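You operate a simulated robot arm through the tools that you are given. There is no shell and no other tool. Be economical: measure what you need, move in short steps, check, and stop when the job is done.

The job below is to be done with a simulated robot arm. You get a single attempt, and the scene is never put back.

Task
Plug the red headphones into the green socket and turn them low.
Fine: the level knob goes to low. Press MUTE before you plug in, and switch MUTE off last.

The check looks at the end state, three seconds after you hand in, the way a careful person would. Anything else that was tipped, shoved, dropped, spilled or broken makes it a failure.

Robot
A 7-joint arm with a two-finger parallel gripper, fixed in place. Base frame: the origin is at the foot of the arm, x ahead of it, y to its left, z up; the work surface is at about z = 0. Units: mm, degrees, N and s.
With the tool pointing down near the work surface it reaches from about 220 to 580 mm from the base axis. Its first joint turns from -66.0 to 66.0 degrees. Payload 2.5 kg.
Tool frame: the origin (TCP) lies between the finger pads and is the grasp point; the fingertips stand 23 mm ahead of it; z points along the fingers, y is the line along which they close. Largest opening 94 mm; finger width 38, thickness 10; the body of the gripper, 54 by 96 mm, starts 39 mm behind the TCP.
Orientation is that of the tool frame in the base frame, as [roll, pitch, yaw] about the fixed x, y, z axes, in that order (R = Rz(yaw) Ry(pitch) Rx(roll)). With the fingers straight down and closing along the base's y, the tool's x points along the base's -x, its y along +y and its z along -z.

Tools
- The arm moves only by the tool jog_arm. Its argument "series" is a list of rows, each a list of 7 numbers: the turn, a rotation vector about the tool's x, y, z in degrees, then the shift along the tool's x, y, z in mm, then the closure in counts, from 0 (fully open) to 255 (shut). In form: [[wx, wy, wz, dx, dy, dz, fingers], ...]. A call has 1 to 10 rows; each row is the pose to reach, as a shift and turn from the pose commanded when the call began, along the tool's axes at that moment. Rows are played at 5 a second. More than 50 mm and 8.6 degrees between two rows, or a gripper value outside its range, and nothing of the call is played. Where a pose cannot be reached the arm comes as near as it can. A force on the tool above 40 N (or 10 N above the force at the start of the call, whichever is more), or a blocked arm, ends the call early, and 0.2 s more pass. Each finger travels about 108 mm/s and halts on what it meets, pressing with about 38 N; the grip force reading is that of the motor and also rises with nothing between the fingers. The clock runs only during rows and for 0.2 s after the last one: add rows that repeat a pose to give the fingers time. The reply holds the time, the measured pose of the TCP, the force on the tool along the base axes, the opening and the grip force, in the units named above and with some noise, with the torque about the TCP (base axes, N m) and any sound that the robot's microphone picked up.
- Cameras (640 x 400 px; columns grow to the right, rows downward): "scene" is fixed at [135.1, -418.3, 548.3]; the picture's right is [0.70, -0.71, 0.00], its down [-0.38, -0.37, -0.85] and it looks along [0.61, 0.59, -0.53] (base axes); focal length 294 px, centre (320, 200). "wrist" rides on the gripper at [86, 16, -75] in the tool frame; the picture's right is [-0.18, 0.98, 0.00], its down [-0.58, -0.11, -0.81] and it looks along [-0.79, -0.15, 0.59] (tool axes); focal length 243 px, centre (320, 200). There is no depth. A picture from a camera that has moved, and an enlarged one, comes with that camera's place and axes in the base frame and with its lens.
- capture(camera): a new picture of that camera. The clock stands still meanwhile.
- zoom(camera, box): a new picture of the part [left, top, right, bottom] of that camera's present view, enlarged. The clock stands still meanwhile.
- job_done(): hands the job in; it is judged then, once.

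Go step by step. Nothing tells you positions but the pictures and the camera data: compare them with the known pose of the tool, close in by small moves and look again before you grip or let go. The budget is 120 turns and 68 pictures, counting those below and the enlarged ones. Unless the task says otherwise, let go and move clear before handing in, and close with one line.

The tools are called after "Call:" by a JSON object that holds its "api" and its "payload". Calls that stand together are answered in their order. jog_arm: Moves the arm, as the interface text tells. Its arguments: {"type":"object","properties":{"series":{"type":"array"}},"required":["series"]} The other tools are called the same way: capture (camera) takes a picture; zoom (camera, box) takes an enlarged picture of a part of a camera's view; job_done () hands the job in.

At the start:

```text
t: 0.0
eef_pos: [375.3, 51.7, 343.9]
orientation: [180.0, 0.0, -179.9]
force: [0.3, 0.2, 0.1]
wrist_torque: [0.0, -0.01, 0.0]
gripper_width: 94.1
finger_force: 0.0
```

scene: 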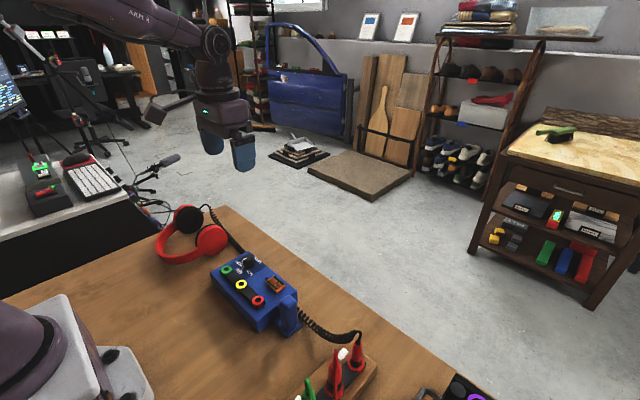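
wrist: 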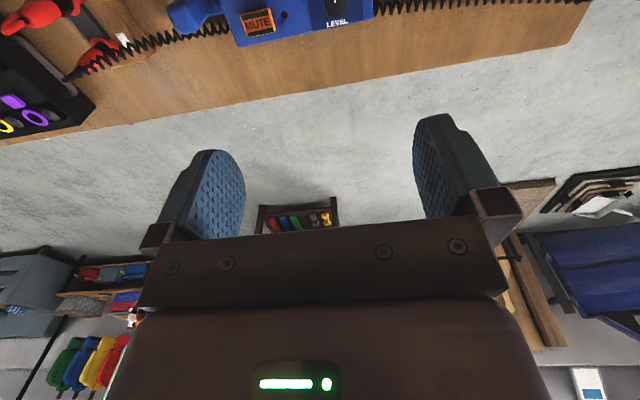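

I see a blue box with green/yellow/red sockets, a level knob and a MUTE key, red headphones behind it, and red plugs in a rack at the near right. I'll enlarge those areas first.

Call:
{"api": "zoom", "payload": {"camera": "scene", "box": [190, 230, 320, 340]}}

Call:
{"api": "zoom", "payload": {"camera": "scene", "box": [280, 300, 500, 400]}}

Call:
{"api": "zoom", "payload": {"camera": "wrist", "box": [0, 0, 400, 150]}}

```text
3.64 times, centred on (255, 285) of scene
camera zoom: at [135.1, -418.3, 548.3], right [0.7, -0.71, 0.0], down [-0.38, -0.37, -0.85], along [0.61, 0.59, -0.53], focal length 1068 px, centre (556, -109)
```

zoom: 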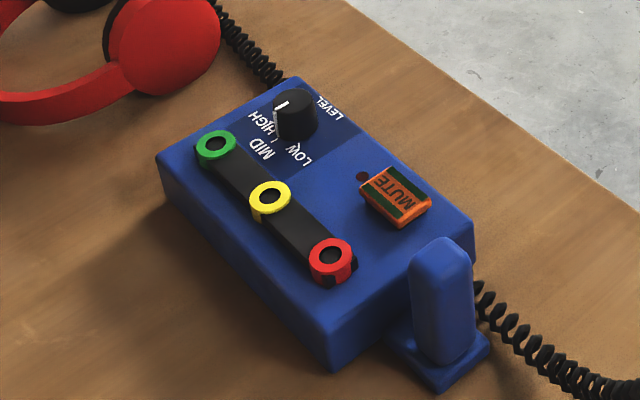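

```text
2.91 times, centred on (390, 350) of scene
camera zoom: at [135.1, -418.3, 548.3], right [0.7, -0.71, 0.0], down [-0.38, -0.37, -0.85], along [0.61, 0.59, -0.53], focal length 854 px, centre (116, -236)
```

zoom: 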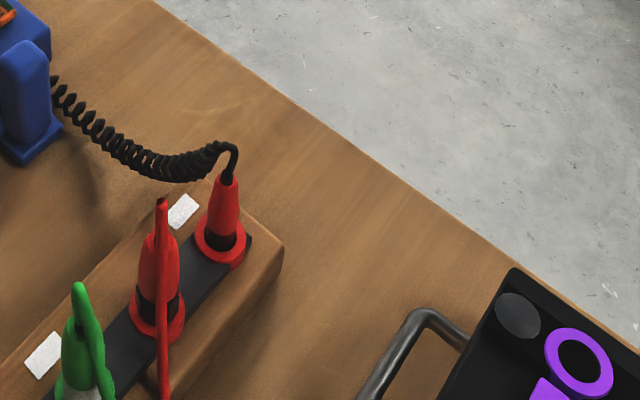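

```text
1.60 times, centred on (200, 75) of wrist
camera zoom: at [286.8, 66.3, 417.0], right [0.18, 0.98, 0.0], down [0.58, -0.11, 0.81], along [0.79, -0.15, -0.59], focal length 388 px, centre (512, 400)
```

zoom: 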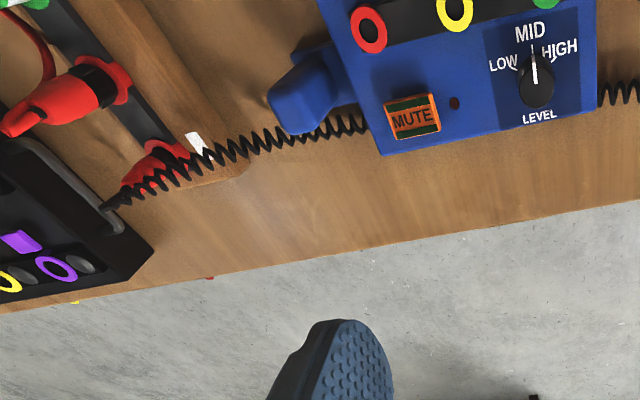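

I place the box sockets around x≈337, y≈80/14/-44, z≈42, MUTE near (390,-36,46), the knob near (383,58), and a plug rack along x at y≈-266. Next I move over to look down at the rack.

Call:
{"api": "jog_arm", "payload": {"series": [[0, 0, 0, 11, -40, 13, 0], [0, 0, 0, 22, -80, 26, 0], [0, 0, 0, 33, -120, 40, 0], [0, 0, 0, 43, -161, 54, 0], [0, 0, 0, 54, -201, 67, 0], [0, 0, 0, 65, -242, 80, 0], [0, 0, 0, 75, -282, 94, 0], [0, 0, 0, 75, -282, 94, 0]]}}

Call:
{"api": "capture", "payload": {"camera": "wrist"}}

Call:
{"api": "capture", "payload": {"camera": "scene"}}

```text
t: 1.8
eef_pos: [300.3, -231.1, 250.5]
orientation: [-180.0, -0.1, -179.9]
force: [0.1, 0.5, -0.2]
wrist_torque: [0.0, 0.02, 0.01]
gripper_width: 93.9
finger_force: 0.1
```

```text
62 pictures are left
camera wrist: at [213.1, -216.1, 323.2], right [0.18, 0.98, 0.0], down [0.58, -0.11, 0.81], along [0.79, -0.15, -0.59], focal length 243 px, centre (320, 200)
```

wrist: 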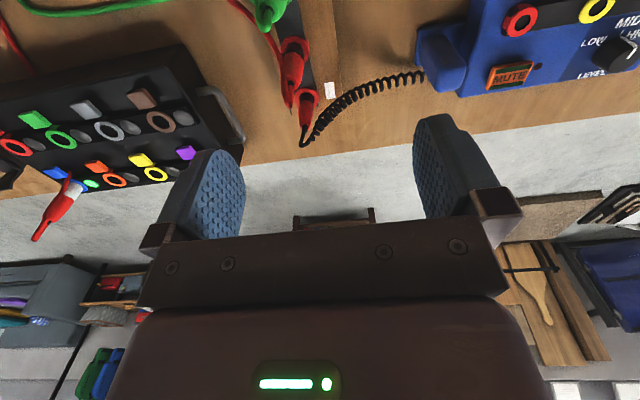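

```text
61 pictures are left
```

scene: 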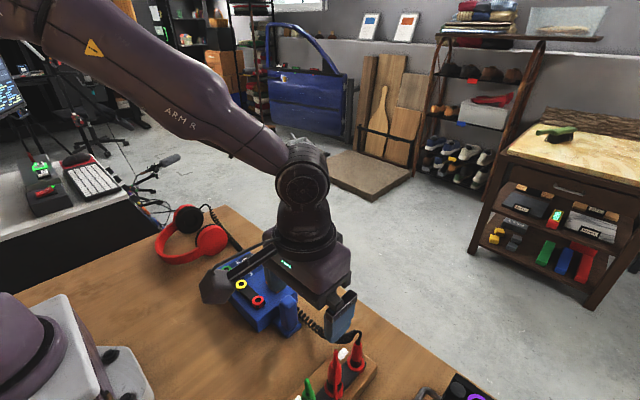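

The rack holds a red plug with the black coil and another with a red cord. I enlarge to follow where each cord goes.

Call:
{"api": "zoom", "payload": {"camera": "wrist", "box": [0, 0, 240, 150]}}

Call:
{"api": "zoom", "payload": {"camera": "wrist", "box": [220, 0, 460, 150]}}

```text
2.67 times, centred on (120, 75) of wrist
camera zoom: at [213.1, -216.1, 323.2], right [0.18, 0.98, 0.0], down [0.58, -0.11, 0.81], along [0.79, -0.15, -0.59], focal length 647 px, centre (853, 533)
```

zoom: 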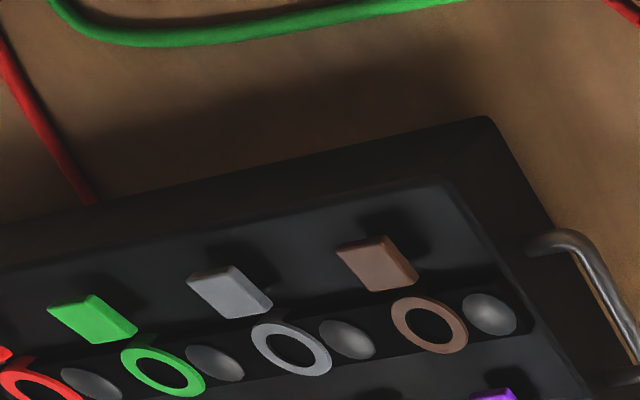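

```text
2.67 times, centred on (340, 75) of wrist
camera zoom: at [213.1, -216.1, 323.2], right [0.18, 0.98, 0.0], down [0.58, -0.11, 0.81], along [0.79, -0.15, -0.59], focal length 647 px, centre (267, 533)
```

zoom: 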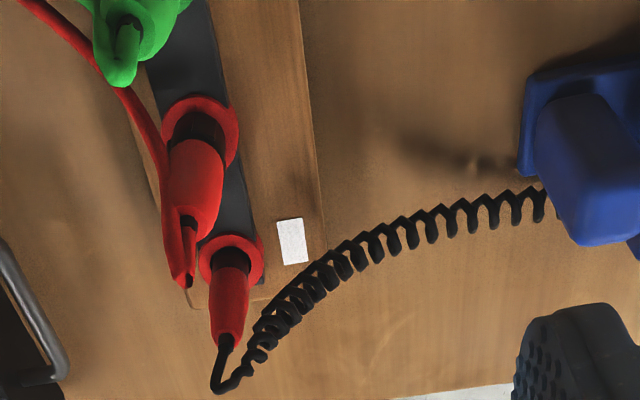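

The red-cord plug runs off toward the patch panel, while the coil runs toward the blue box and headphones. I'll now look at the box more closely from above to confirm the coil's route, and close the fingers for pressing.

Call:
{"api": "jog_arm", "payload": {"series": [[0, 0, 0, -7, 45, 0, 60], [0, 0, 0, -13, 90, 0, 120], [0, 0, 0, -20, 135, 0, 180], [0, 0, 0, -27, 180, 0, 255], [0, 0, 0, -33, 225, 0, 255], [0, 0, 0, -40, 270, 0, 255], [0, 0, 0, -40, 270, 0, 255]]}}

Call:
{"api": "capture", "payload": {"camera": "wrist"}}

Call:
{"api": "zoom", "payload": {"camera": "wrist", "box": [140, 0, 540, 150]}}

```text
t: 3.4
eef_pos: [336.5, 40.5, 249.1]
orientation: [179.9, 0.1, -180.0]
force: [0.0, 0.4, 0.1]
wrist_torque: [0.02, -0.01, -0.01]
gripper_width: 0.0
finger_force: 38.0
```

```text
58 pictures are left
camera wrist: at [249.4, 53.9, 322.0], right [0.18, 0.98, 0.0], down [0.58, -0.11, 0.81], along [0.79, -0.15, -0.59], focal length 243 px, centre (320, 200)
```

wrist: 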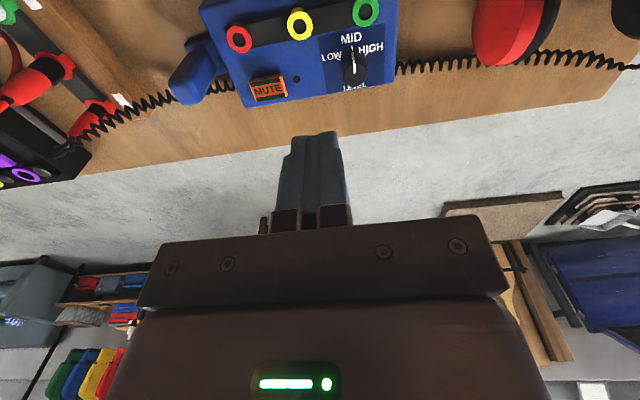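

```text
1.60 times, centred on (340, 75) of wrist
camera zoom: at [249.4, 53.9, 322.0], right [0.18, 0.98, 0.0], down [0.58, -0.11, 0.81], along [0.79, -0.15, -0.59], focal length 388 px, centre (288, 400)
```

zoom: 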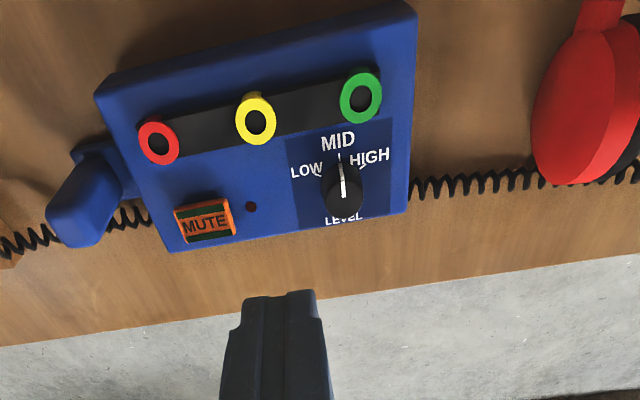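

The coil runs straight from the headphones under the box to the far rack plug, so that plug is the headphones' one. The knob is at MID and LOW is counter-clockwise seen from above. Now I go above MUTE.

Call:
{"api": "jog_arm", "payload": {"series": [[0, 0, 0, -13, -19, 35, 255], [0, 0, 0, -26, -37, 70, 255], [0, 0, 0, -39, -56, 108, 255], [0, 0, 0, -51, -74, 145, 255], [0, 0, 0, -51, -74, 145, 255], [0, 0, 0, -51, -74, 145, 255]]}}

Call:
{"api": "capture", "payload": {"camera": "wrist"}}

Call:
{"api": "zoom", "payload": {"camera": "scene", "box": [190, 220, 350, 340]}}

```text
t: 4.8
eef_pos: [388.9, -35.3, 101.8]
orientation: [-180.0, 0.0, 180.0]
force: [0.3, -0.6, 0.3]
wrist_torque: [-0.02, 0.02, 0.01]
gripper_width: 0.0
finger_force: 38.0
```

```text
56 pictures are left
camera wrist: at [302.1, -20.7, 175.7], right [0.18, 0.98, 0.0], down [0.58, -0.11, 0.81], along [0.79, -0.15, -0.59], focal length 243 px, centre (320, 200)
```

wrist: 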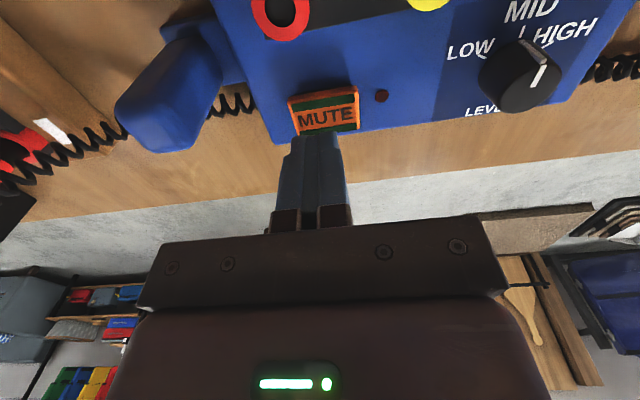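

```text
3.33 times, centred on (270, 280) of scene
camera zoom: at [135.1, -418.3, 548.3], right [0.7, -0.71, 0.0], down [-0.38, -0.37, -0.85], along [0.61, 0.59, -0.53], focal length 979 px, centre (487, -67)
```

zoom: 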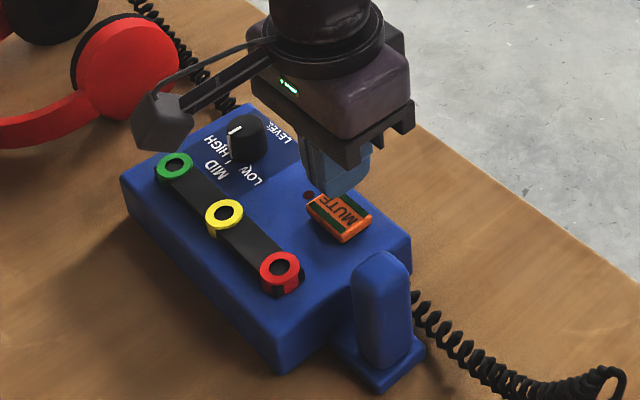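

The fingers stand right over MUTE, whose top is at z≈46. I lower the tips gently onto it.

Call:
{"api": "jog_arm", "payload": {"series": [[0, 0, 0, 0, 0, 20, 255], [0, 0, 0, 0, 0, 27, 255], [0, 0, 0, 0, 0, 30, 255], [0, 0, 0, 0, 0, 32, 255], [0, 0, 0, 0, 0, 34, 255]]}}

Call:
{"api": "zoom", "payload": {"camera": "scene", "box": [230, 240, 330, 310]}}

```text
t: 6.0
eef_pos: [390.5, -35.2, 70.8]
orientation: [180.0, 0.0, 180.0]
force: [-3.2, -1.3, 10.7]
wrist_torque: [-0.03, 0.07, -0.01]
gripper_width: 0.2
finger_force: 38.4
heard: click
```

```text
5.71 times, centred on (280, 275) of scene
camera zoom: at [135.1, -418.3, 548.3], right [0.7, -0.71, 0.0], down [-0.38, -0.37, -0.85], along [0.61, 0.59, -0.53], focal length 1678 px, centre (549, -229)
```

zoom: 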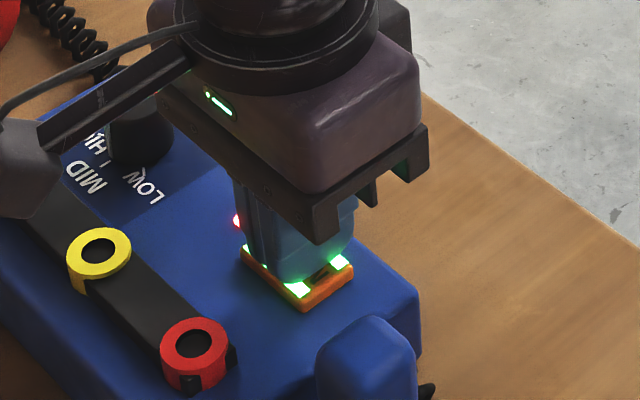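

There was a click and the key and LED lit. I raise the tips and confirm it stays on.

Call:
{"api": "jog_arm", "payload": {"series": [[0, 0, 0, 0, 0, -20, 255], [0, 0, 0, 0, 0, -60, 255], [0, 0, 0, 0, 0, -60, 255]]}}

Call:
{"api": "zoom", "payload": {"camera": "scene", "box": [210, 235, 310, 305]}}

Call:
{"api": "capture", "payload": {"camera": "wrist"}}

```text
t: 6.8
eef_pos: [389.8, -34.9, 131.3]
orientation: [-180.0, 0.1, -180.0]
force: [-1.1, -0.5, -0.5]
wrist_torque: [-0.01, 0.0, 0.02]
gripper_width: 0.2
finger_force: 37.9
```

```text
5.71 times, centred on (260, 270) of scene
camera zoom: at [135.1, -418.3, 548.3], right [0.7, -0.71, 0.0], down [-0.38, -0.37, -0.85], along [0.61, 0.59, -0.53], focal length 1678 px, centre (663, -200)
```

zoom: 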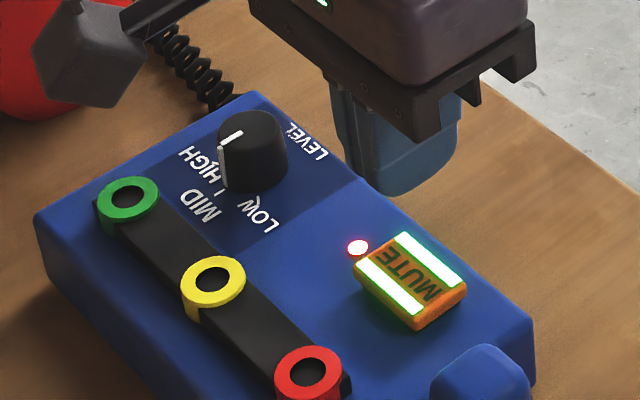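

```text
52 pictures are left
camera wrist: at [302.5, -19.5, 203.3], right [0.18, 0.98, 0.0], down [0.58, -0.11, 0.81], along [0.79, -0.15, -0.59], focal length 243 px, centre (320, 200)
```

wrist: 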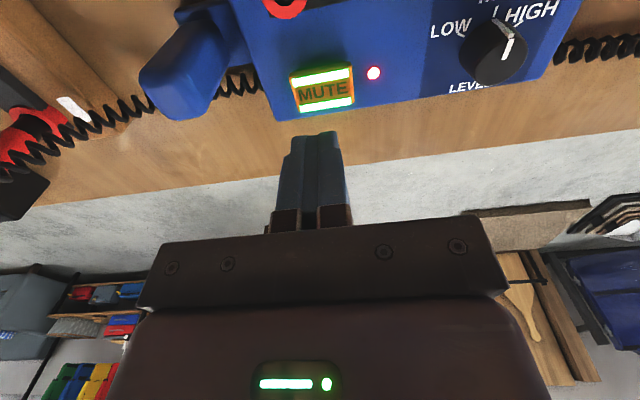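

MUTE is on and stays lit. Next I open the gripper and move above the knob, which I take to be at about (379,67) with its top at z≈56.

Call:
{"api": "jog_arm", "payload": {"series": [[0, 0, 0, 4, 35, -19, 200], [0, 0, 0, 8, 70, -19, 150], [0, 0, 0, 11, 102, -19, 120], [0, 0, 0, 11, 102, -19, 120]]}}

Call:
{"api": "zoom", "payload": {"camera": "wrist", "box": [220, 0, 420, 125]}}

Call:
{"api": "zoom", "payload": {"camera": "scene", "box": [200, 210, 300, 280]}}

```text
t: 7.8
eef_pos: [380.2, 67.2, 147.6]
orientation: [180.0, 0.0, -179.9]
force: [0.2, 1.1, 0.2]
wrist_torque: [0.0, 0.0, 0.01]
gripper_width: 49.9
finger_force: 0.1
```

```text
3.20 times, centred on (320, 62) of wrist
camera zoom: at [292.3, 81.8, 221.2], right [0.18, 0.98, 0.0], down [0.58, -0.11, 0.81], along [0.79, -0.15, -0.59], focal length 776 px, centre (320, 640)
```

zoom: 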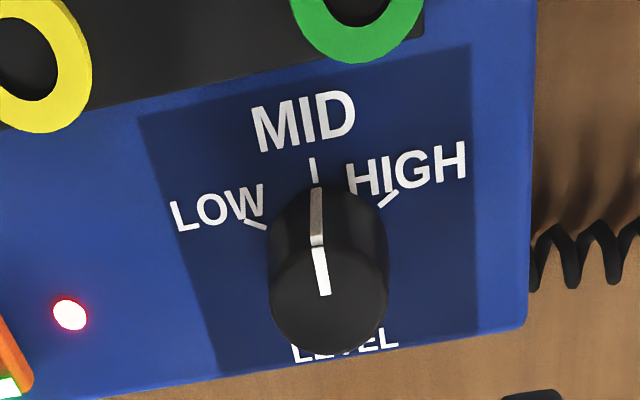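

```text
5.71 times, centred on (250, 245) of scene
camera zoom: at [135.1, -418.3, 548.3], right [0.7, -0.71, 0.0], down [-0.38, -0.37, -0.85], along [0.61, 0.59, -0.53], focal length 1678 px, centre (720, -57)
```

zoom: 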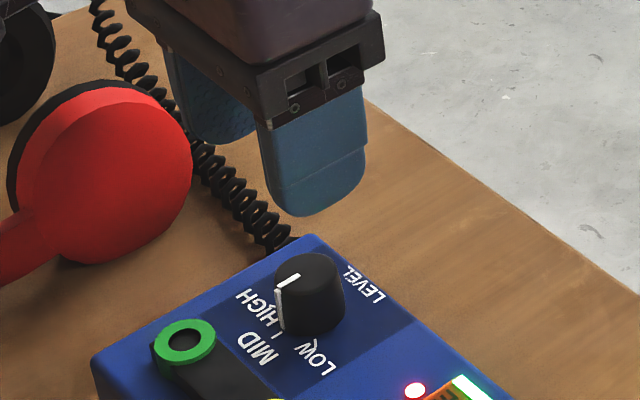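

The ticks give a knob centre of about (384.5,66.3) with LOW 60° counter-clockwise of MID. I pre-rotate the gripper clockwise 45° above the knob, then will descend.

Call:
{"api": "jog_arm", "payload": {"series": [[0, 0, 7.5, -1, 0, 10, 120], [0, 0, 15, -2, -1, 20, 120], [0, 0, 22.5, -3, -1, 30, 120], [0, 0, 30, -4, -1, 40, 120], [0, 0, 37.5, -4, -1, 45, 120], [0, 0, 45, -4, -1, 50, 120], [0, 0, 45, -4, -1, 50, 120]]}}

Call:
{"api": "capture", "payload": {"camera": "wrist"}}

Call:
{"api": "zoom", "payload": {"camera": "scene", "box": [190, 210, 310, 285]}}

```text
t: 9.4
eef_pos: [383.2, 65.7, 99.4]
orientation: [-180.0, 0.0, 134.9]
force: [0.8, -0.7, -0.4]
wrist_torque: [0.01, 0.01, 0.0]
gripper_width: 49.8
finger_force: 0.1
```

```text
49 pictures are left
camera wrist: at [333.2, 136.7, 172.8], right [0.83, 0.56, 0.0], down [0.33, -0.49, 0.81], along [0.45, -0.67, -0.59], focal length 243 px, centre (320, 200)
```

wrist: 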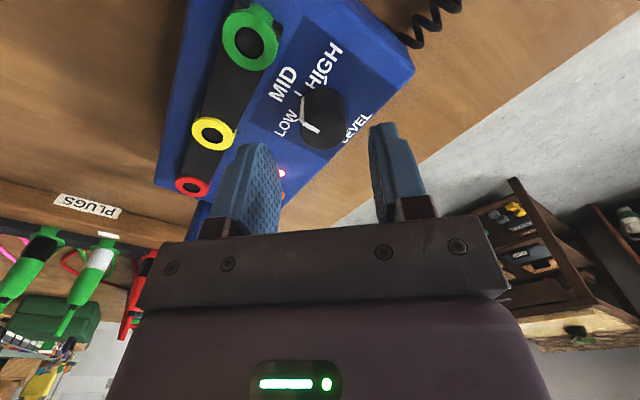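

```text
5.33 times, centred on (250, 248) of scene
camera zoom: at [135.1, -418.3, 548.3], right [0.7, -0.71, 0.0], down [-0.38, -0.37, -0.85], along [0.61, 0.59, -0.53], focal length 1566 px, centre (693, -53)
```

zoom: 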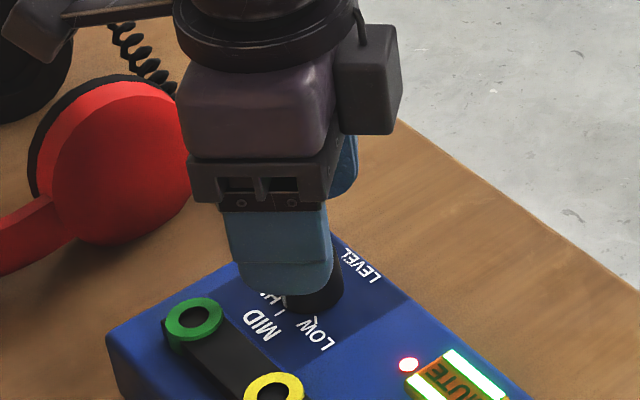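

The knob sits between the fingers. I descend and close on it.

Call:
{"api": "jog_arm", "payload": {"series": [[0, 0, 0, 0, 0, 16, 120], [0, 0, 0, 0, 0, 31, 120], [0, 0, 0, 0, 0, 31, 150], [0, 0, 0, 0, 0, 31, 200], [0, 0, 0, 0, 0, 31, 200]]}}

Call:
{"api": "zoom", "payload": {"camera": "scene", "box": [190, 210, 310, 285]}}

```text
t: 10.6
eef_pos: [382.6, 66.1, 69.1]
orientation: [-180.0, 0.1, 135.0]
force: [0.9, 2.3, 0.8]
wrist_torque: [-0.09, -0.27, -0.01]
gripper_width: 25.9
finger_force: 38.0
```

```text
5.33 times, centred on (250, 248) of scene
camera zoom: at [135.1, -418.3, 548.3], right [0.7, -0.71, 0.0], down [-0.38, -0.37, -0.85], along [0.61, 0.59, -0.53], focal length 1566 px, centre (693, -53)
```

zoom: 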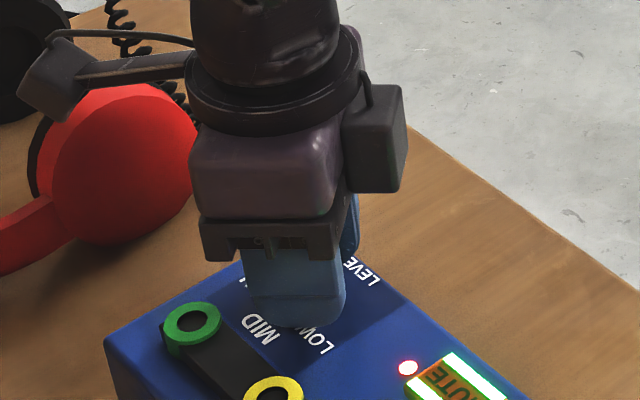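

The grip on the knob is good (26 mm). I turn it 60° counter-clockwise.

Call:
{"api": "jog_arm", "payload": {"series": [[0, 0, -7.5, 0, 0, 31, 200], [0, 0, -7.5, 0, 0, 0, 200], [0, 0, -15, 0, 0, 0, 200], [0, 0, -22.5, 0, 0, 0, 200], [0, 0, -30, 0, 0, 0, 200], [0, 0, -37.5, 0, 0, 0, 200], [0, 0, -45, 0, 0, 0, 200], [0, 0, -52.5, 0, 0, 0, 200], [0, 0, -60, 0, 0, 0, 200], [0, 0, -60, 0, 0, 0, 200]]}}

```text
t: 10.9
eef_pos: [385.6, 65.3, 65.4]
orientation: [179.8, 0.0, 137.2]
force: [1.0, -1.0, 9.7]
wrist_torque: [-0.24, 0.48, 0.04]
gripper_width: 26.2
finger_force: 37.8
stopped in row 1: the force on the tool passed its limit at 144 N (the readings are from after the stop); the commanded pose is now the measured one
```

My first row mistakenly carried a 31 mm downward shift, and the arm stopped on the force limit after pressing on the box. I check for any damage or shift before continuing.

Call:
{"api": "capture", "payload": {"camera": "scene"}}

Call:
{"api": "zoom", "payload": {"camera": "scene", "box": [190, 210, 310, 285]}}

```text
46 pictures are left
```

scene: 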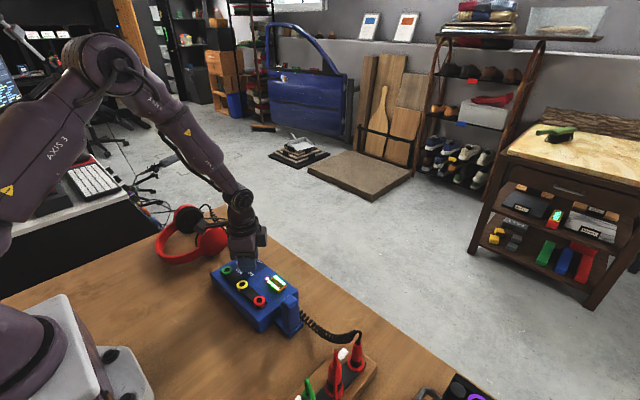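

```text
5.33 times, centred on (250, 248) of scene
camera zoom: at [135.1, -418.3, 548.3], right [0.7, -0.71, 0.0], down [-0.38, -0.37, -0.85], along [0.61, 0.59, -0.53], focal length 1566 px, centre (693, -53)
```

zoom: 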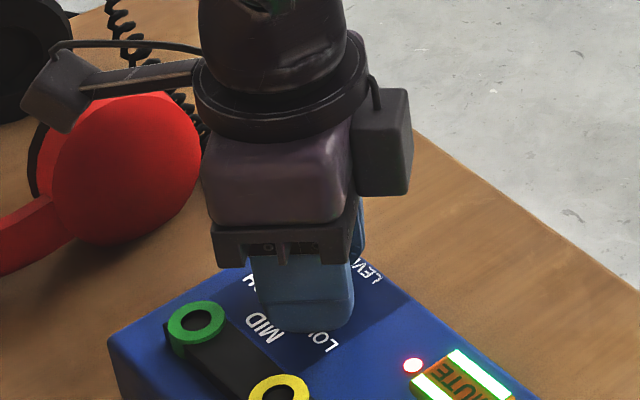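

The box is intact; it moved perhaps 1–2 mm and MUTE is still lit. I release, rise slightly, and re-grip cleanly.

Call:
{"api": "jog_arm", "payload": {"series": [[0, 0, 0, 0, 0, 0, 120], [0, 0, 0, 0, 0, -2, 120], [0, 0, 0, 0, 0, -4, 120], [0, 0, 0, 0, 0, -4, 120]]}}

Call:
{"api": "capture", "payload": {"camera": "wrist"}}

```text
t: 11.9
eef_pos: [384.4, 66.2, 68.3]
orientation: [179.9, -0.2, 137.3]
force: [-0.2, 0.4, 0.5]
wrist_torque: [-0.04, 0.0, -0.01]
gripper_width: 49.5
finger_force: 0.0
```

```text
44 pictures are left
camera wrist: at [331.7, 134.0, 141.4], right [0.8, 0.6, 0.0], down [0.35, -0.48, 0.81], along [0.48, -0.65, -0.59], focal length 243 px, centre (320, 200)
```

wrist: 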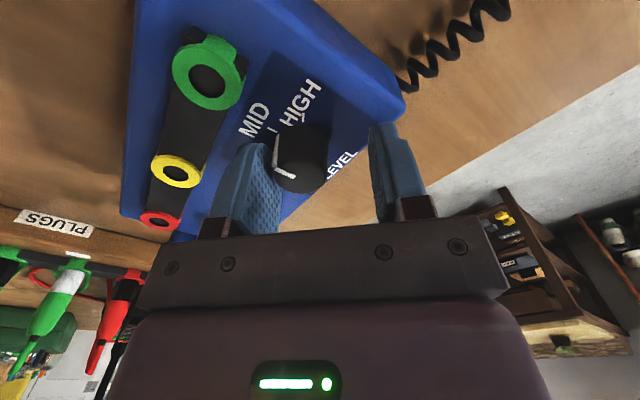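

The knob now looks off-centre between the fingers by about 8 mm, so I check where the box stands.

Call:
{"api": "zoom", "payload": {"camera": "scene", "box": [190, 210, 350, 330]}}

Call:
{"api": "zoom", "payload": {"camera": "wrist", "box": [200, 80, 400, 230]}}

```text
3.33 times, centred on (270, 270) of scene
camera zoom: at [135.1, -418.3, 548.3], right [0.7, -0.71, 0.0], down [-0.38, -0.37, -0.85], along [0.61, 0.59, -0.53], focal length 979 px, centre (487, -33)
```

zoom: 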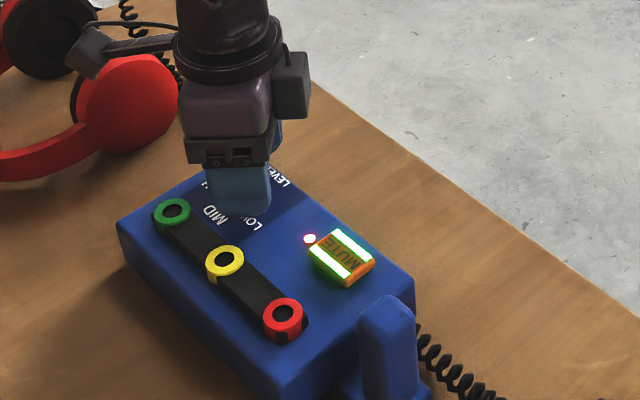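

```text
2.67 times, centred on (300, 155) of wrist
camera zoom: at [331.7, 134.0, 141.4], right [0.8, 0.6, 0.0], down [0.35, -0.48, 0.81], along [0.48, -0.65, -0.59], focal length 647 px, centre (373, 320)
```

zoom: 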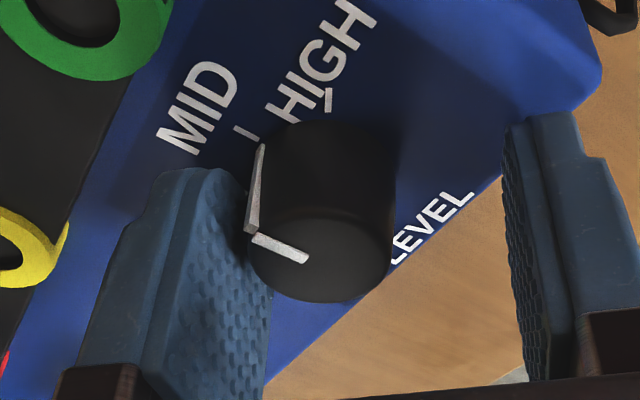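

The fingers dragged the box about 12 mm along the closing line when they opened while still pressing on it. Closing at the present place should push the knob, and with it the box, back to where it was; I do that slowly.

Call:
{"api": "jog_arm", "payload": {"series": [[0, 0, 0, 0, 0, -1, 130], [0, 0, 0, 0, 0, -1, 140], [0, 0, 0, 0, 0, -1, 150], [0, 0, 0, 0, 0, -1, 160], [0, 0, 0, 0, 0, -1, 170], [0, 0, 0, 0, 0, -1, 180], [0, 0, 0, 0, 0, -1, 190], [0, 0, 0, 0, 0, -1, 200], [0, 0, 0, 0, 0, -1, 200]]}}

Call:
{"api": "zoom", "payload": {"camera": "scene", "box": [190, 220, 350, 340]}}

```text
t: 13.9
eef_pos: [384.6, 64.3, 69.5]
orientation: [179.9, -0.1, 137.4]
force: [-1.6, -1.2, 2.8]
wrist_torque: [0.0, 0.07, 0.01]
gripper_width: 25.7
finger_force: 37.3
```

```text
3.33 times, centred on (270, 280) of scene
camera zoom: at [135.1, -418.3, 548.3], right [0.7, -0.71, 0.0], down [-0.38, -0.37, -0.85], along [0.61, 0.59, -0.53], focal length 979 px, centre (487, -67)
```

zoom: 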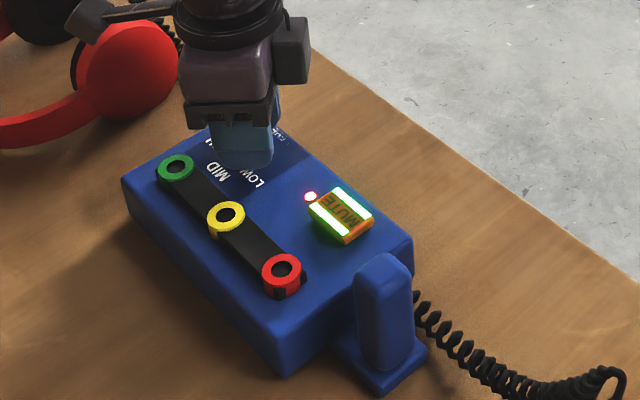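

The box is back within about 1–2 mm. Now I turn the knob about 58° counter-clockwise, with no vertical shift.

Call:
{"api": "jog_arm", "payload": {"series": [[0, 0, -7.25, 0, 0, 0, 200], [0, 0, -14.5, 0, 0, 0, 200], [0, 0, -21.75, 0, 0, 0, 200], [0, 0, -29, 0, 0, 0, 200], [0, 0, -36.25, 0, 0, 0, 200], [0, 0, -43.5, 0, 0, 0, 200], [0, 0, -50.75, 0, 0, 0, 200], [0, 0, -58, 0, 0, 0, 200], [0, 0, -58, 0, 0, 0, 200]]}}

Call:
{"api": "capture", "payload": {"camera": "wrist"}}

Call:
{"api": "zoom", "payload": {"camera": "scene", "box": [190, 220, 350, 340]}}

```text
t: 15.9
eef_pos: [384.4, 65.1, 70.2]
orientation: [179.7, 0.0, -164.5]
force: [-0.8, 4.7, 8.8]
wrist_torque: [0.13, 0.08, 0.01]
gripper_width: 26.0
finger_force: 38.5
```

```text
40 pictures are left
camera wrist: at [296.5, 56.1, 142.5], right [-0.08, 1.0, 0.0], down [0.59, 0.05, 0.81], along [0.8, 0.07, -0.59], focal length 243 px, centre (320, 200)
```

wrist: 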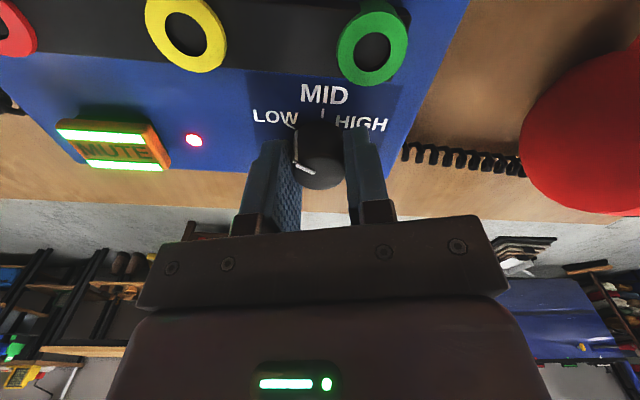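

```text
3.33 times, centred on (270, 280) of scene
camera zoom: at [135.1, -418.3, 548.3], right [0.7, -0.71, 0.0], down [-0.38, -0.37, -0.85], along [0.61, 0.59, -0.53], focal length 979 px, centre (487, -67)
```

zoom: 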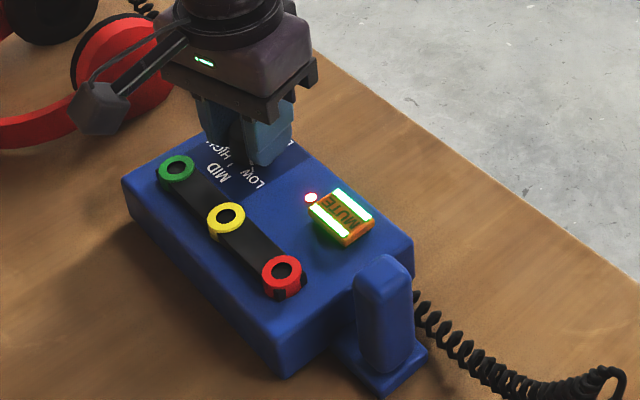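

The pointer is now near LOW. I relieve the vertical force, open gently and rise, then inspect.

Call:
{"api": "jog_arm", "payload": {"series": [[0, 0, 0, 0, 0, -1, 200], [0, 0, 0, 0, 0, -1, 170], [0, 0, 0, 0, 0, -2, 130], [0, 0, 0, 0, 0, -20, 120], [0, 0, 0, 0, 0, -60, 120], [0, 0, 0, 0, 0, -80, 120], [0, 0, 0, 0, 0, -80, 120]]}}

Call:
{"api": "zoom", "payload": {"camera": "wrist", "box": [180, 0, 440, 150]}}

Call:
{"api": "zoom", "payload": {"camera": "scene", "box": [190, 220, 350, 340]}}

```text
t: 17.5
eef_pos: [384.1, 64.7, 148.4]
orientation: [179.9, 0.0, -164.7]
force: [-0.3, -0.5, -0.3]
wrist_torque: [-0.03, -0.01, 0.01]
gripper_width: 49.6
finger_force: 0.1
```

```text
2.46 times, centred on (310, 75) of wrist
camera zoom: at [295.6, 56.0, 222.3], right [-0.08, 1.0, 0.0], down [0.59, 0.05, 0.81], along [0.8, 0.07, -0.59], focal length 597 px, centre (345, 508)
```

zoom: 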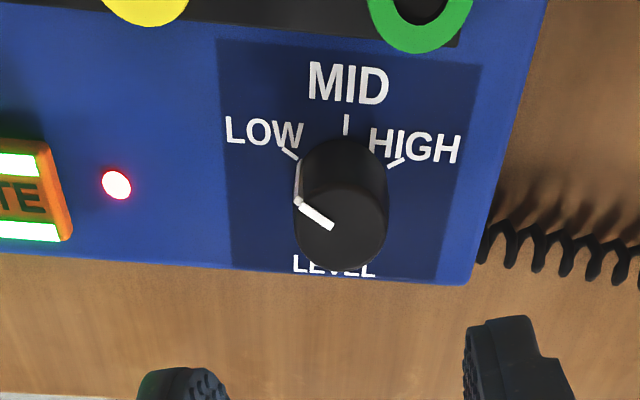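

```text
3.33 times, centred on (270, 280) of scene
camera zoom: at [135.1, -418.3, 548.3], right [0.7, -0.71, 0.0], down [-0.38, -0.37, -0.85], along [0.61, 0.59, -0.53], focal length 979 px, centre (487, -67)
```

zoom: 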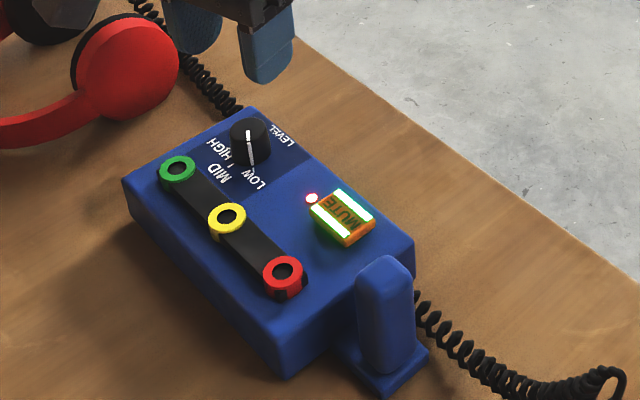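

The knob pointer is at LOW and the box is essentially at its original place. Next I move over to view the coil plug in the rack.

Call:
{"api": "jog_arm", "payload": {"series": [[0, 0, 3, 16, -39, -20, 120], [0, 0, 6, 32, -79, -41, 100], [0, 0, 9, 47, -118, -41, 60], [0, 0, 12, 63, -157, -41, 60], [0, 0, 15.3, 79, -197, -41, 60], [0, 0, 15.3, 95, -236, -41, 60], [0, 0, 15.3, 110.7, -275.5, -41, 60], [0, 0, 15.3, 110.7, -275.5, -41, 60]]}}

Call:
{"api": "capture", "payload": {"camera": "wrist"}}

Call:
{"api": "zoom", "payload": {"camera": "scene", "box": [270, 290, 430, 400]}}

```text
t: 19.3
eef_pos: [349.0, -232.1, 189.9]
orientation: [179.7, 0.0, 180.0]
force: [0.4, -0.6, 0.2]
wrist_torque: [0.0, 0.03, -0.04]
gripper_width: 71.8
finger_force: 0.1
```

```text
36 pictures are left
camera wrist: at [261.5, -217.2, 262.5], right [0.18, 0.98, 0.0], down [0.58, -0.11, 0.81], along [0.79, -0.15, -0.59], focal length 243 px, centre (320, 200)
```

wrist: 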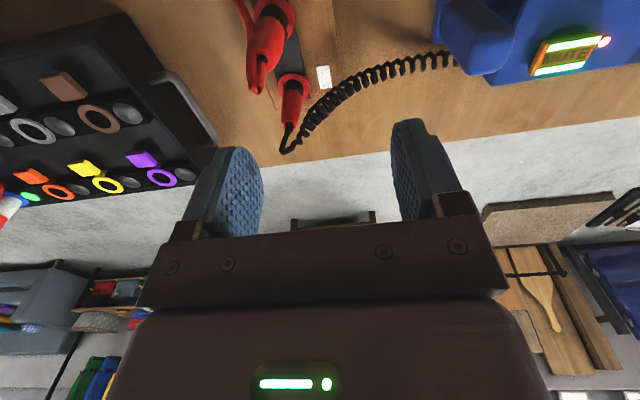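

```text
3.64 times, centred on (350, 345) of scene
camera zoom: at [135.1, -418.3, 548.3], right [0.7, -0.71, 0.0], down [-0.38, -0.37, -0.85], along [0.61, 0.59, -0.53], focal length 1068 px, centre (211, -327)
```

zoom: 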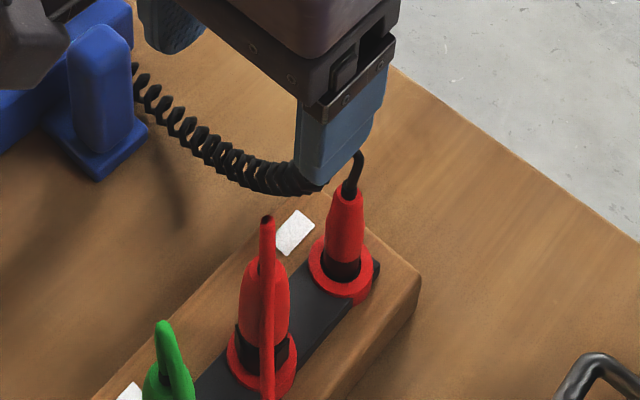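

Call:
{"api": "zoom", "payload": {"camera": "wrist", "box": [220, 40, 380, 160]}}

```text
3.33 times, centred on (300, 100) of wrist
camera zoom: at [261.5, -217.2, 262.5], right [0.18, 0.98, 0.0], down [0.58, -0.11, 0.81], along [0.79, -0.15, -0.59], focal length 809 px, centre (387, 533)
```

zoom: 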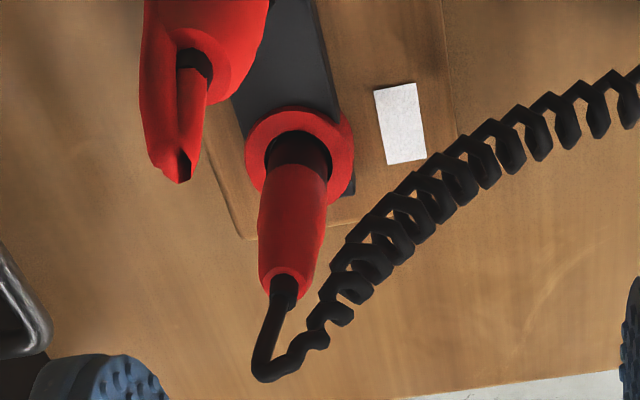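

The coil plug body stands at about (379,-266), red part from z≈45 to 96, its cord rising to z≈127 and leaving toward +y. I will grip it with fingers closing along x so the coil leaves through the gap; first I rotate above it.

Call:
{"api": "jog_arm", "payload": {"series": [[0, 0, 8.5, -3, -4, 0, 100], [0, 0, 17, -6, -8, 0, 146], [0, 0, 25.5, -9, -12, 0, 146], [0, 0, 34, -12, -16, 0, 146], [0, 0, 42.5, -15, -20, 0, 146], [0, 0, 51, -18, -24, 0, 146], [0, 0, 59.5, -21, -28, 0, 146], [0, 0, 68, -24, -32, 0, 146], [0, 0, 76.5, -27, -35, 0, 146], [0, 0, 85, -29.5, -35, 0, 146]]}}

Call:
{"api": "jog_arm", "payload": {"series": [[0, 0, 5, 0, 0, 0, 146], [0, 0, 5, 0, 0, 0, 146]]}}

Call:
{"api": "capture", "payload": {"camera": "wrist"}}

Call:
{"api": "zoom", "payload": {"camera": "scene", "box": [270, 270, 430, 380]}}

```text
t: 21.5
eef_pos: [378.6, -264.7, 188.8]
orientation: [-180.0, -0.1, 94.8]
force: [-0.2, -0.3, -0.5]
wrist_torque: [0.04, -0.04, 0.0]
gripper_width: 40.0
finger_force: 0.1
```

```text
t: 22.1
eef_pos: [381.3, -265.5, 189.6]
orientation: [179.9, -0.1, 89.9]
force: [0.3, 0.4, 0.3]
wrist_torque: [0.0, 0.01, -0.04]
gripper_width: 40.1
finger_force: 0.1
```

```text
33 pictures are left
camera wrist: at [395.3, -180.3, 262.6], right [0.98, -0.19, 0.0], down [-0.11, -0.58, 0.8], along [-0.15, -0.79, -0.59], focal length 243 px, centre (320, 200)
```

wrist: 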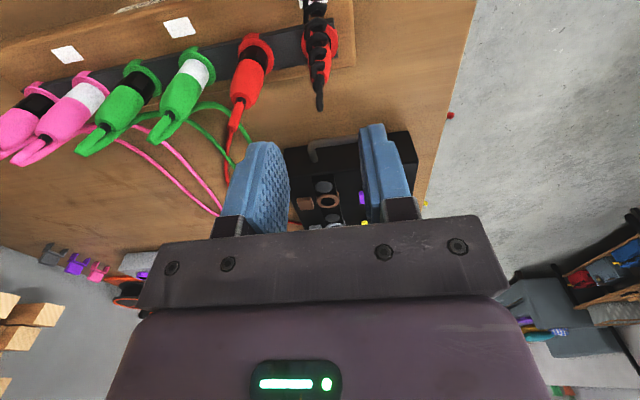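

```text
3.64 times, centred on (350, 325) of scene
camera zoom: at [135.1, -418.3, 548.3], right [0.7, -0.71, 0.0], down [-0.38, -0.37, -0.85], along [0.61, 0.59, -0.53], focal length 1068 px, centre (211, -254)
```

zoom: 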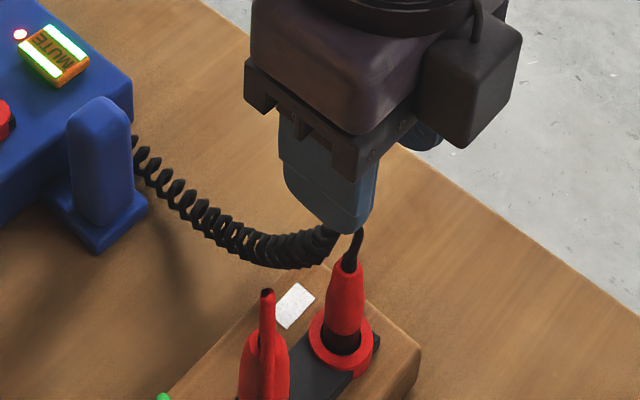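

The plug stands right between the fingers. I descend to TCP z≈95 and check before gripping.

Call:
{"api": "jog_arm", "payload": {"series": [[0, 0, 0, 0, 0, 30, 146], [0, 0, 0, 0, 0, 55, 146], [0, 0, 0, 0, 0, 75, 146], [0, 0, 0, 0, 0, 87, 146], [0, 0, 0, 0, 0, 95, 146], [0, 0, 0, 0, 0, 95, 146]]}}

Call:
{"api": "capture", "payload": {"camera": "wrist"}}

Call:
{"api": "zoom", "payload": {"camera": "scene", "box": [270, 270, 430, 380]}}

```text
t: 23.5
eef_pos: [380.7, -265.8, 93.5]
orientation: [179.9, -0.1, 89.9]
force: [-0.2, 0.9, -0.6]
wrist_torque: [-0.01, -0.01, 0.0]
gripper_width: 39.8
finger_force: 0.1
```

```text
31 pictures are left
camera wrist: at [395.2, -180.1, 166.5], right [0.98, -0.18, 0.0], down [-0.11, -0.58, 0.81], along [-0.15, -0.79, -0.59], focal length 243 px, centre (320, 200)
```

wrist: 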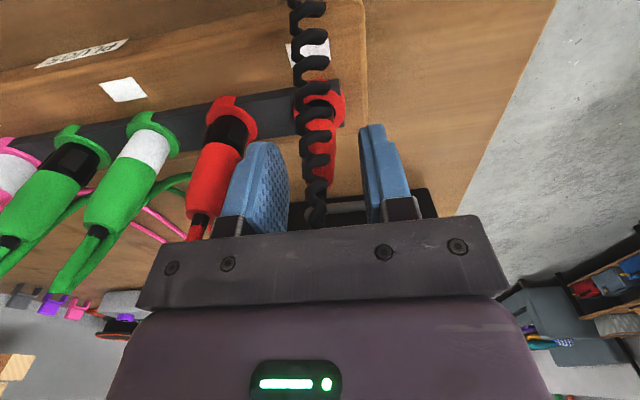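

```text
3.64 times, centred on (350, 325) of scene
camera zoom: at [135.1, -418.3, 548.3], right [0.7, -0.71, 0.0], down [-0.38, -0.37, -0.85], along [0.61, 0.59, -0.53], focal length 1068 px, centre (211, -254)
```

zoom: 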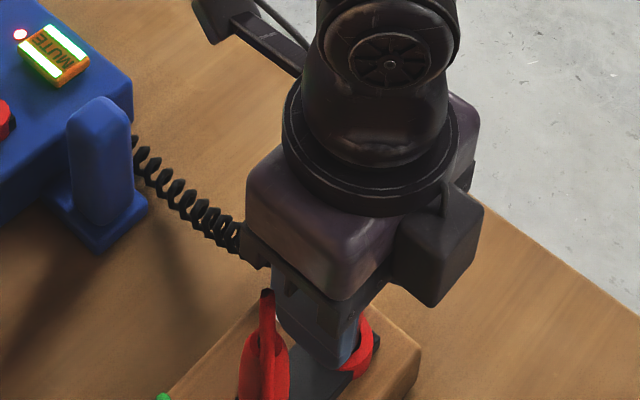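

The plug and its cord lie between the fingers and the neighbouring plug is clear. I close on the plug.

Call:
{"api": "jog_arm", "payload": {"series": [[0, 0, 0, 0, 0, 0, 190], [0, 0, 0, 0, 0, 0, 230], [0, 0, 0, 0, 0, 0, 230]]}}

Call:
{"api": "zoom", "payload": {"camera": "wrist", "box": [220, 60, 420, 230]}}

```text
t: 24.3
eef_pos: [379.0, -265.1, 93.8]
orientation: [180.0, 0.0, 90.0]
force: [0.0, 0.4, 0.5]
wrist_torque: [0.01, 0.01, -0.01]
gripper_width: 15.4
finger_force: 38.1
```

```text
2.35 times, centred on (320, 145) of wrist
camera zoom: at [395.2, -180.0, 166.6], right [0.98, -0.18, 0.0], down [-0.11, -0.58, 0.8], along [-0.15, -0.79, -0.59], focal length 571 px, centre (320, 329)
```

zoom: 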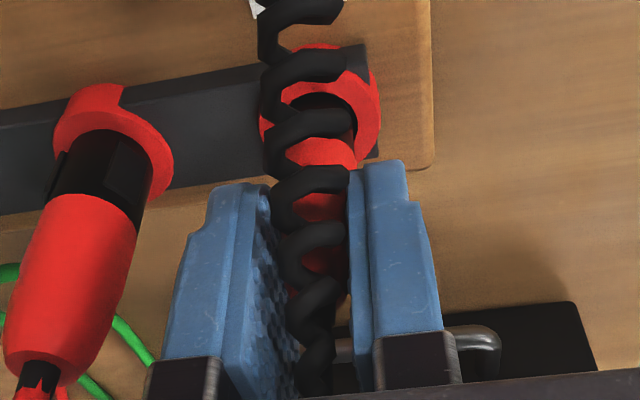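

The plug is held at 15 mm. I lift straight up in small steps.

Call:
{"api": "jog_arm", "payload": {"series": [[0, 0, 0, 0, 0, -5, 230], [0, 0, 0, 0, 0, -12, 230], [0, 0, 0, 0, 0, -22, 230], [0, 0, 0, 0, 0, -36, 230], [0, 0, 0, 0, 0, -50, 230], [0, 0, 0, 0, 0, -50, 230]]}}

Call:
{"api": "zoom", "payload": {"camera": "scene", "box": [240, 240, 440, 380]}}

Call:
{"api": "capture", "payload": {"camera": "wrist"}}

```text
t: 25.7
eef_pos: [378.9, -263.6, 144.5]
orientation: [-180.0, -0.1, 90.1]
force: [1.2, 0.5, -0.9]
wrist_torque: [0.0, 0.03, 0.0]
gripper_width: 15.2
finger_force: 37.9
```

```text
2.86 times, centred on (340, 310) of scene
camera zoom: at [135.1, -418.3, 548.3], right [0.7, -0.71, 0.0], down [-0.38, -0.37, -0.85], along [0.61, 0.59, -0.53], focal length 839 px, centre (263, -114)
```

zoom: 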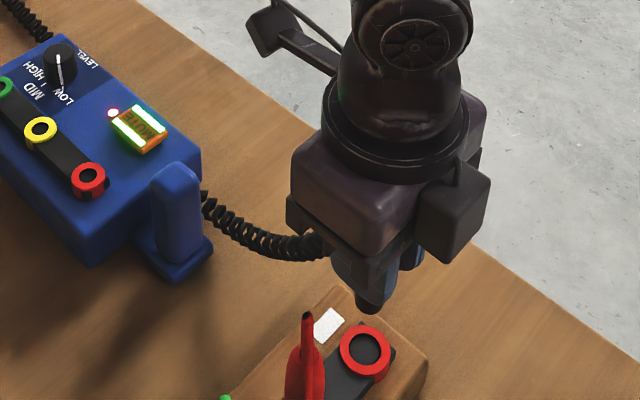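

```text
27 pictures are left
camera wrist: at [395.0, -179.4, 217.7], right [0.98, -0.18, 0.0], down [-0.11, -0.58, 0.81], along [-0.15, -0.79, -0.59], focal length 243 px, centre (320, 200)
```

wrist: 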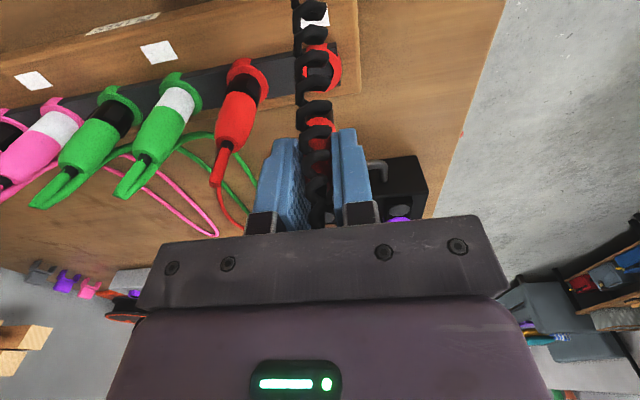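

The plug is out with the rack undisturbed. I rise and carry it toward the box, pausing midway to watch the coil.

Call:
{"api": "jog_arm", "payload": {"series": [[0, 0, 0, 0, 0, -30, 230], [0, 0, 0, 20, 0, -50, 230], [0, 0, 0, 55, -7, -50, 230], [0, 0, 0, 90, -11, -50, 230], [0, 0, 0, 130, -16, -50, 230], [0, 0, 0, 170, -21, -50, 230], [0, 0, 0, 170, -21, -50, 230]]}}

Call:
{"api": "capture", "payload": {"camera": "scene"}}

```text
t: 27.3
eef_pos: [358.8, -96.2, 194.2]
orientation: [180.0, -0.1, 90.1]
force: [0.3, 0.1, -1.0]
wrist_torque: [-0.01, -0.01, 0.01]
gripper_width: 15.4
finger_force: 37.7
```

```text
26 pictures are left
```

scene: 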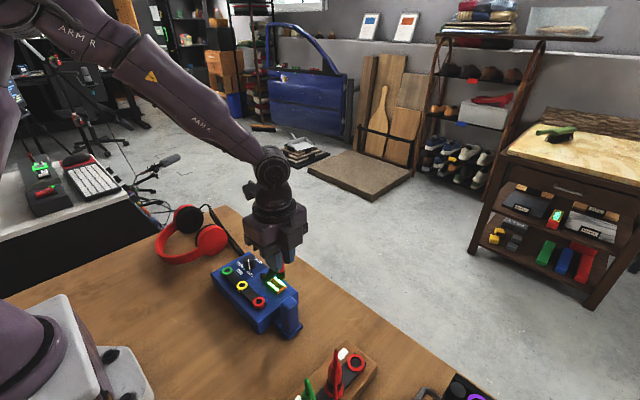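

The coil follows freely. I continue to above the green socket.

Call:
{"api": "jog_arm", "payload": {"series": [[0, 0, 0, 40, -5, 0, 230], [0, 0, 0, 80, -10, 0, 230], [0, 0, 0, 120, -15, 0, 230], [0, 0, 0, 155, -19, 0, 230], [0, 0, 0, 177, -22, 0, 230], [0, 0, 0, 177, -22, 15, 230], [0, 0, 0, 177, -22, 15, 230]]}}

Call:
{"api": "capture", "payload": {"camera": "wrist"}}

Call:
{"api": "zoom", "payload": {"camera": "scene", "box": [150, 190, 330, 310]}}

```text
t: 28.9
eef_pos: [337.8, 84.0, 178.4]
orientation: [180.0, -0.2, 89.9]
force: [0.2, 0.2, -0.2]
wrist_torque: [0.01, 0.02, 0.02]
gripper_width: 15.1
finger_force: 37.8
```

```text
25 pictures are left
camera wrist: at [353.3, 168.3, 252.1], right [0.98, -0.18, 0.0], down [-0.11, -0.58, 0.8], along [-0.15, -0.79, -0.59], focal length 243 px, centre (320, 200)
```

wrist: 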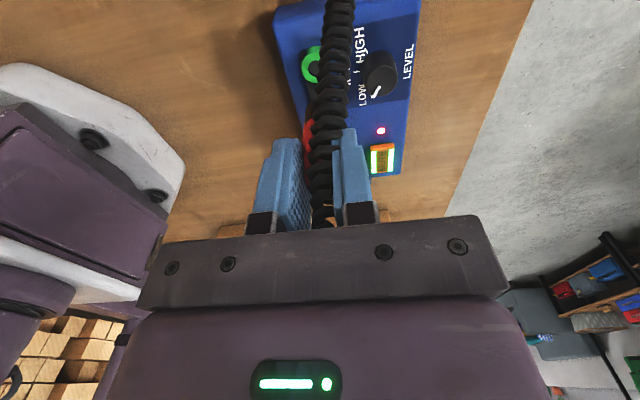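

```text
3.33 times, centred on (240, 250) of scene
camera zoom: at [135.1, -418.3, 548.3], right [0.7, -0.71, 0.0], down [-0.38, -0.37, -0.85], along [0.61, 0.59, -0.53], focal length 979 px, centre (587, 33)
```

zoom: 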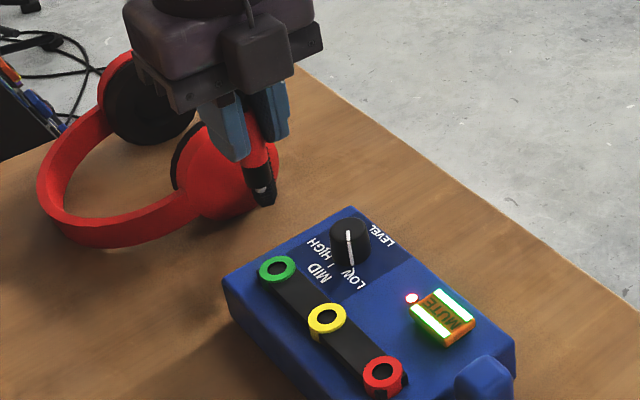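

The coil now runs from the headphone side and the plug hangs near the green socket. I zoom to find the socket centre, partly hidden by the coil.

Call:
{"api": "zoom", "payload": {"camera": "wrist", "box": [260, 20, 420, 120]}}

Call:
{"api": "zoom", "payload": {"camera": "scene", "box": [190, 210, 260, 290]}}

```text
4.00 times, centred on (340, 70) of wrist
camera zoom: at [353.3, 168.3, 252.1], right [0.98, -0.18, 0.0], down [-0.11, -0.58, 0.8], along [-0.15, -0.79, -0.59], focal length 970 px, centre (240, 720)
```

zoom: 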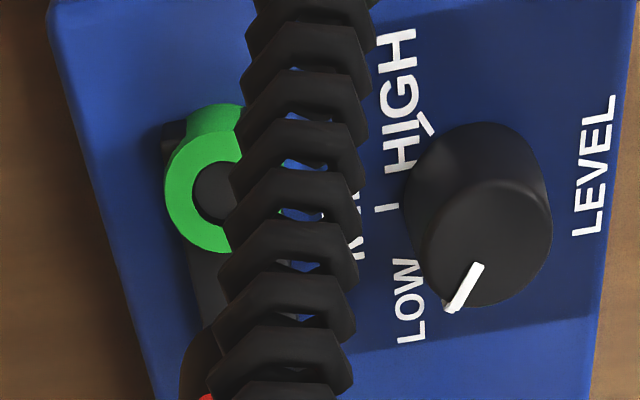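

```text
5.00 times, centred on (225, 250) of scene
camera zoom: at [135.1, -418.3, 548.3], right [0.7, -0.71, 0.0], down [-0.38, -0.37, -0.85], along [0.61, 0.59, -0.53], focal length 1468 px, centre (795, -50)
```

zoom: 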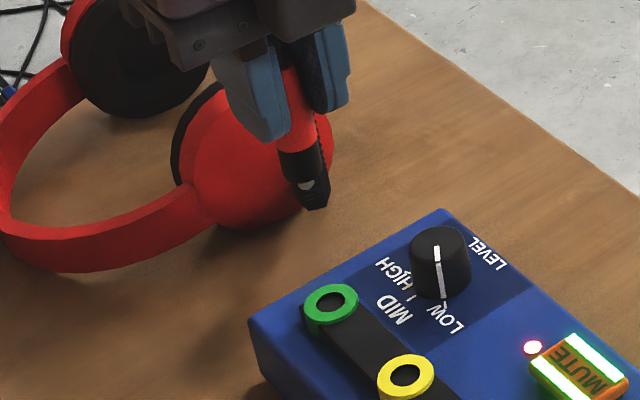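

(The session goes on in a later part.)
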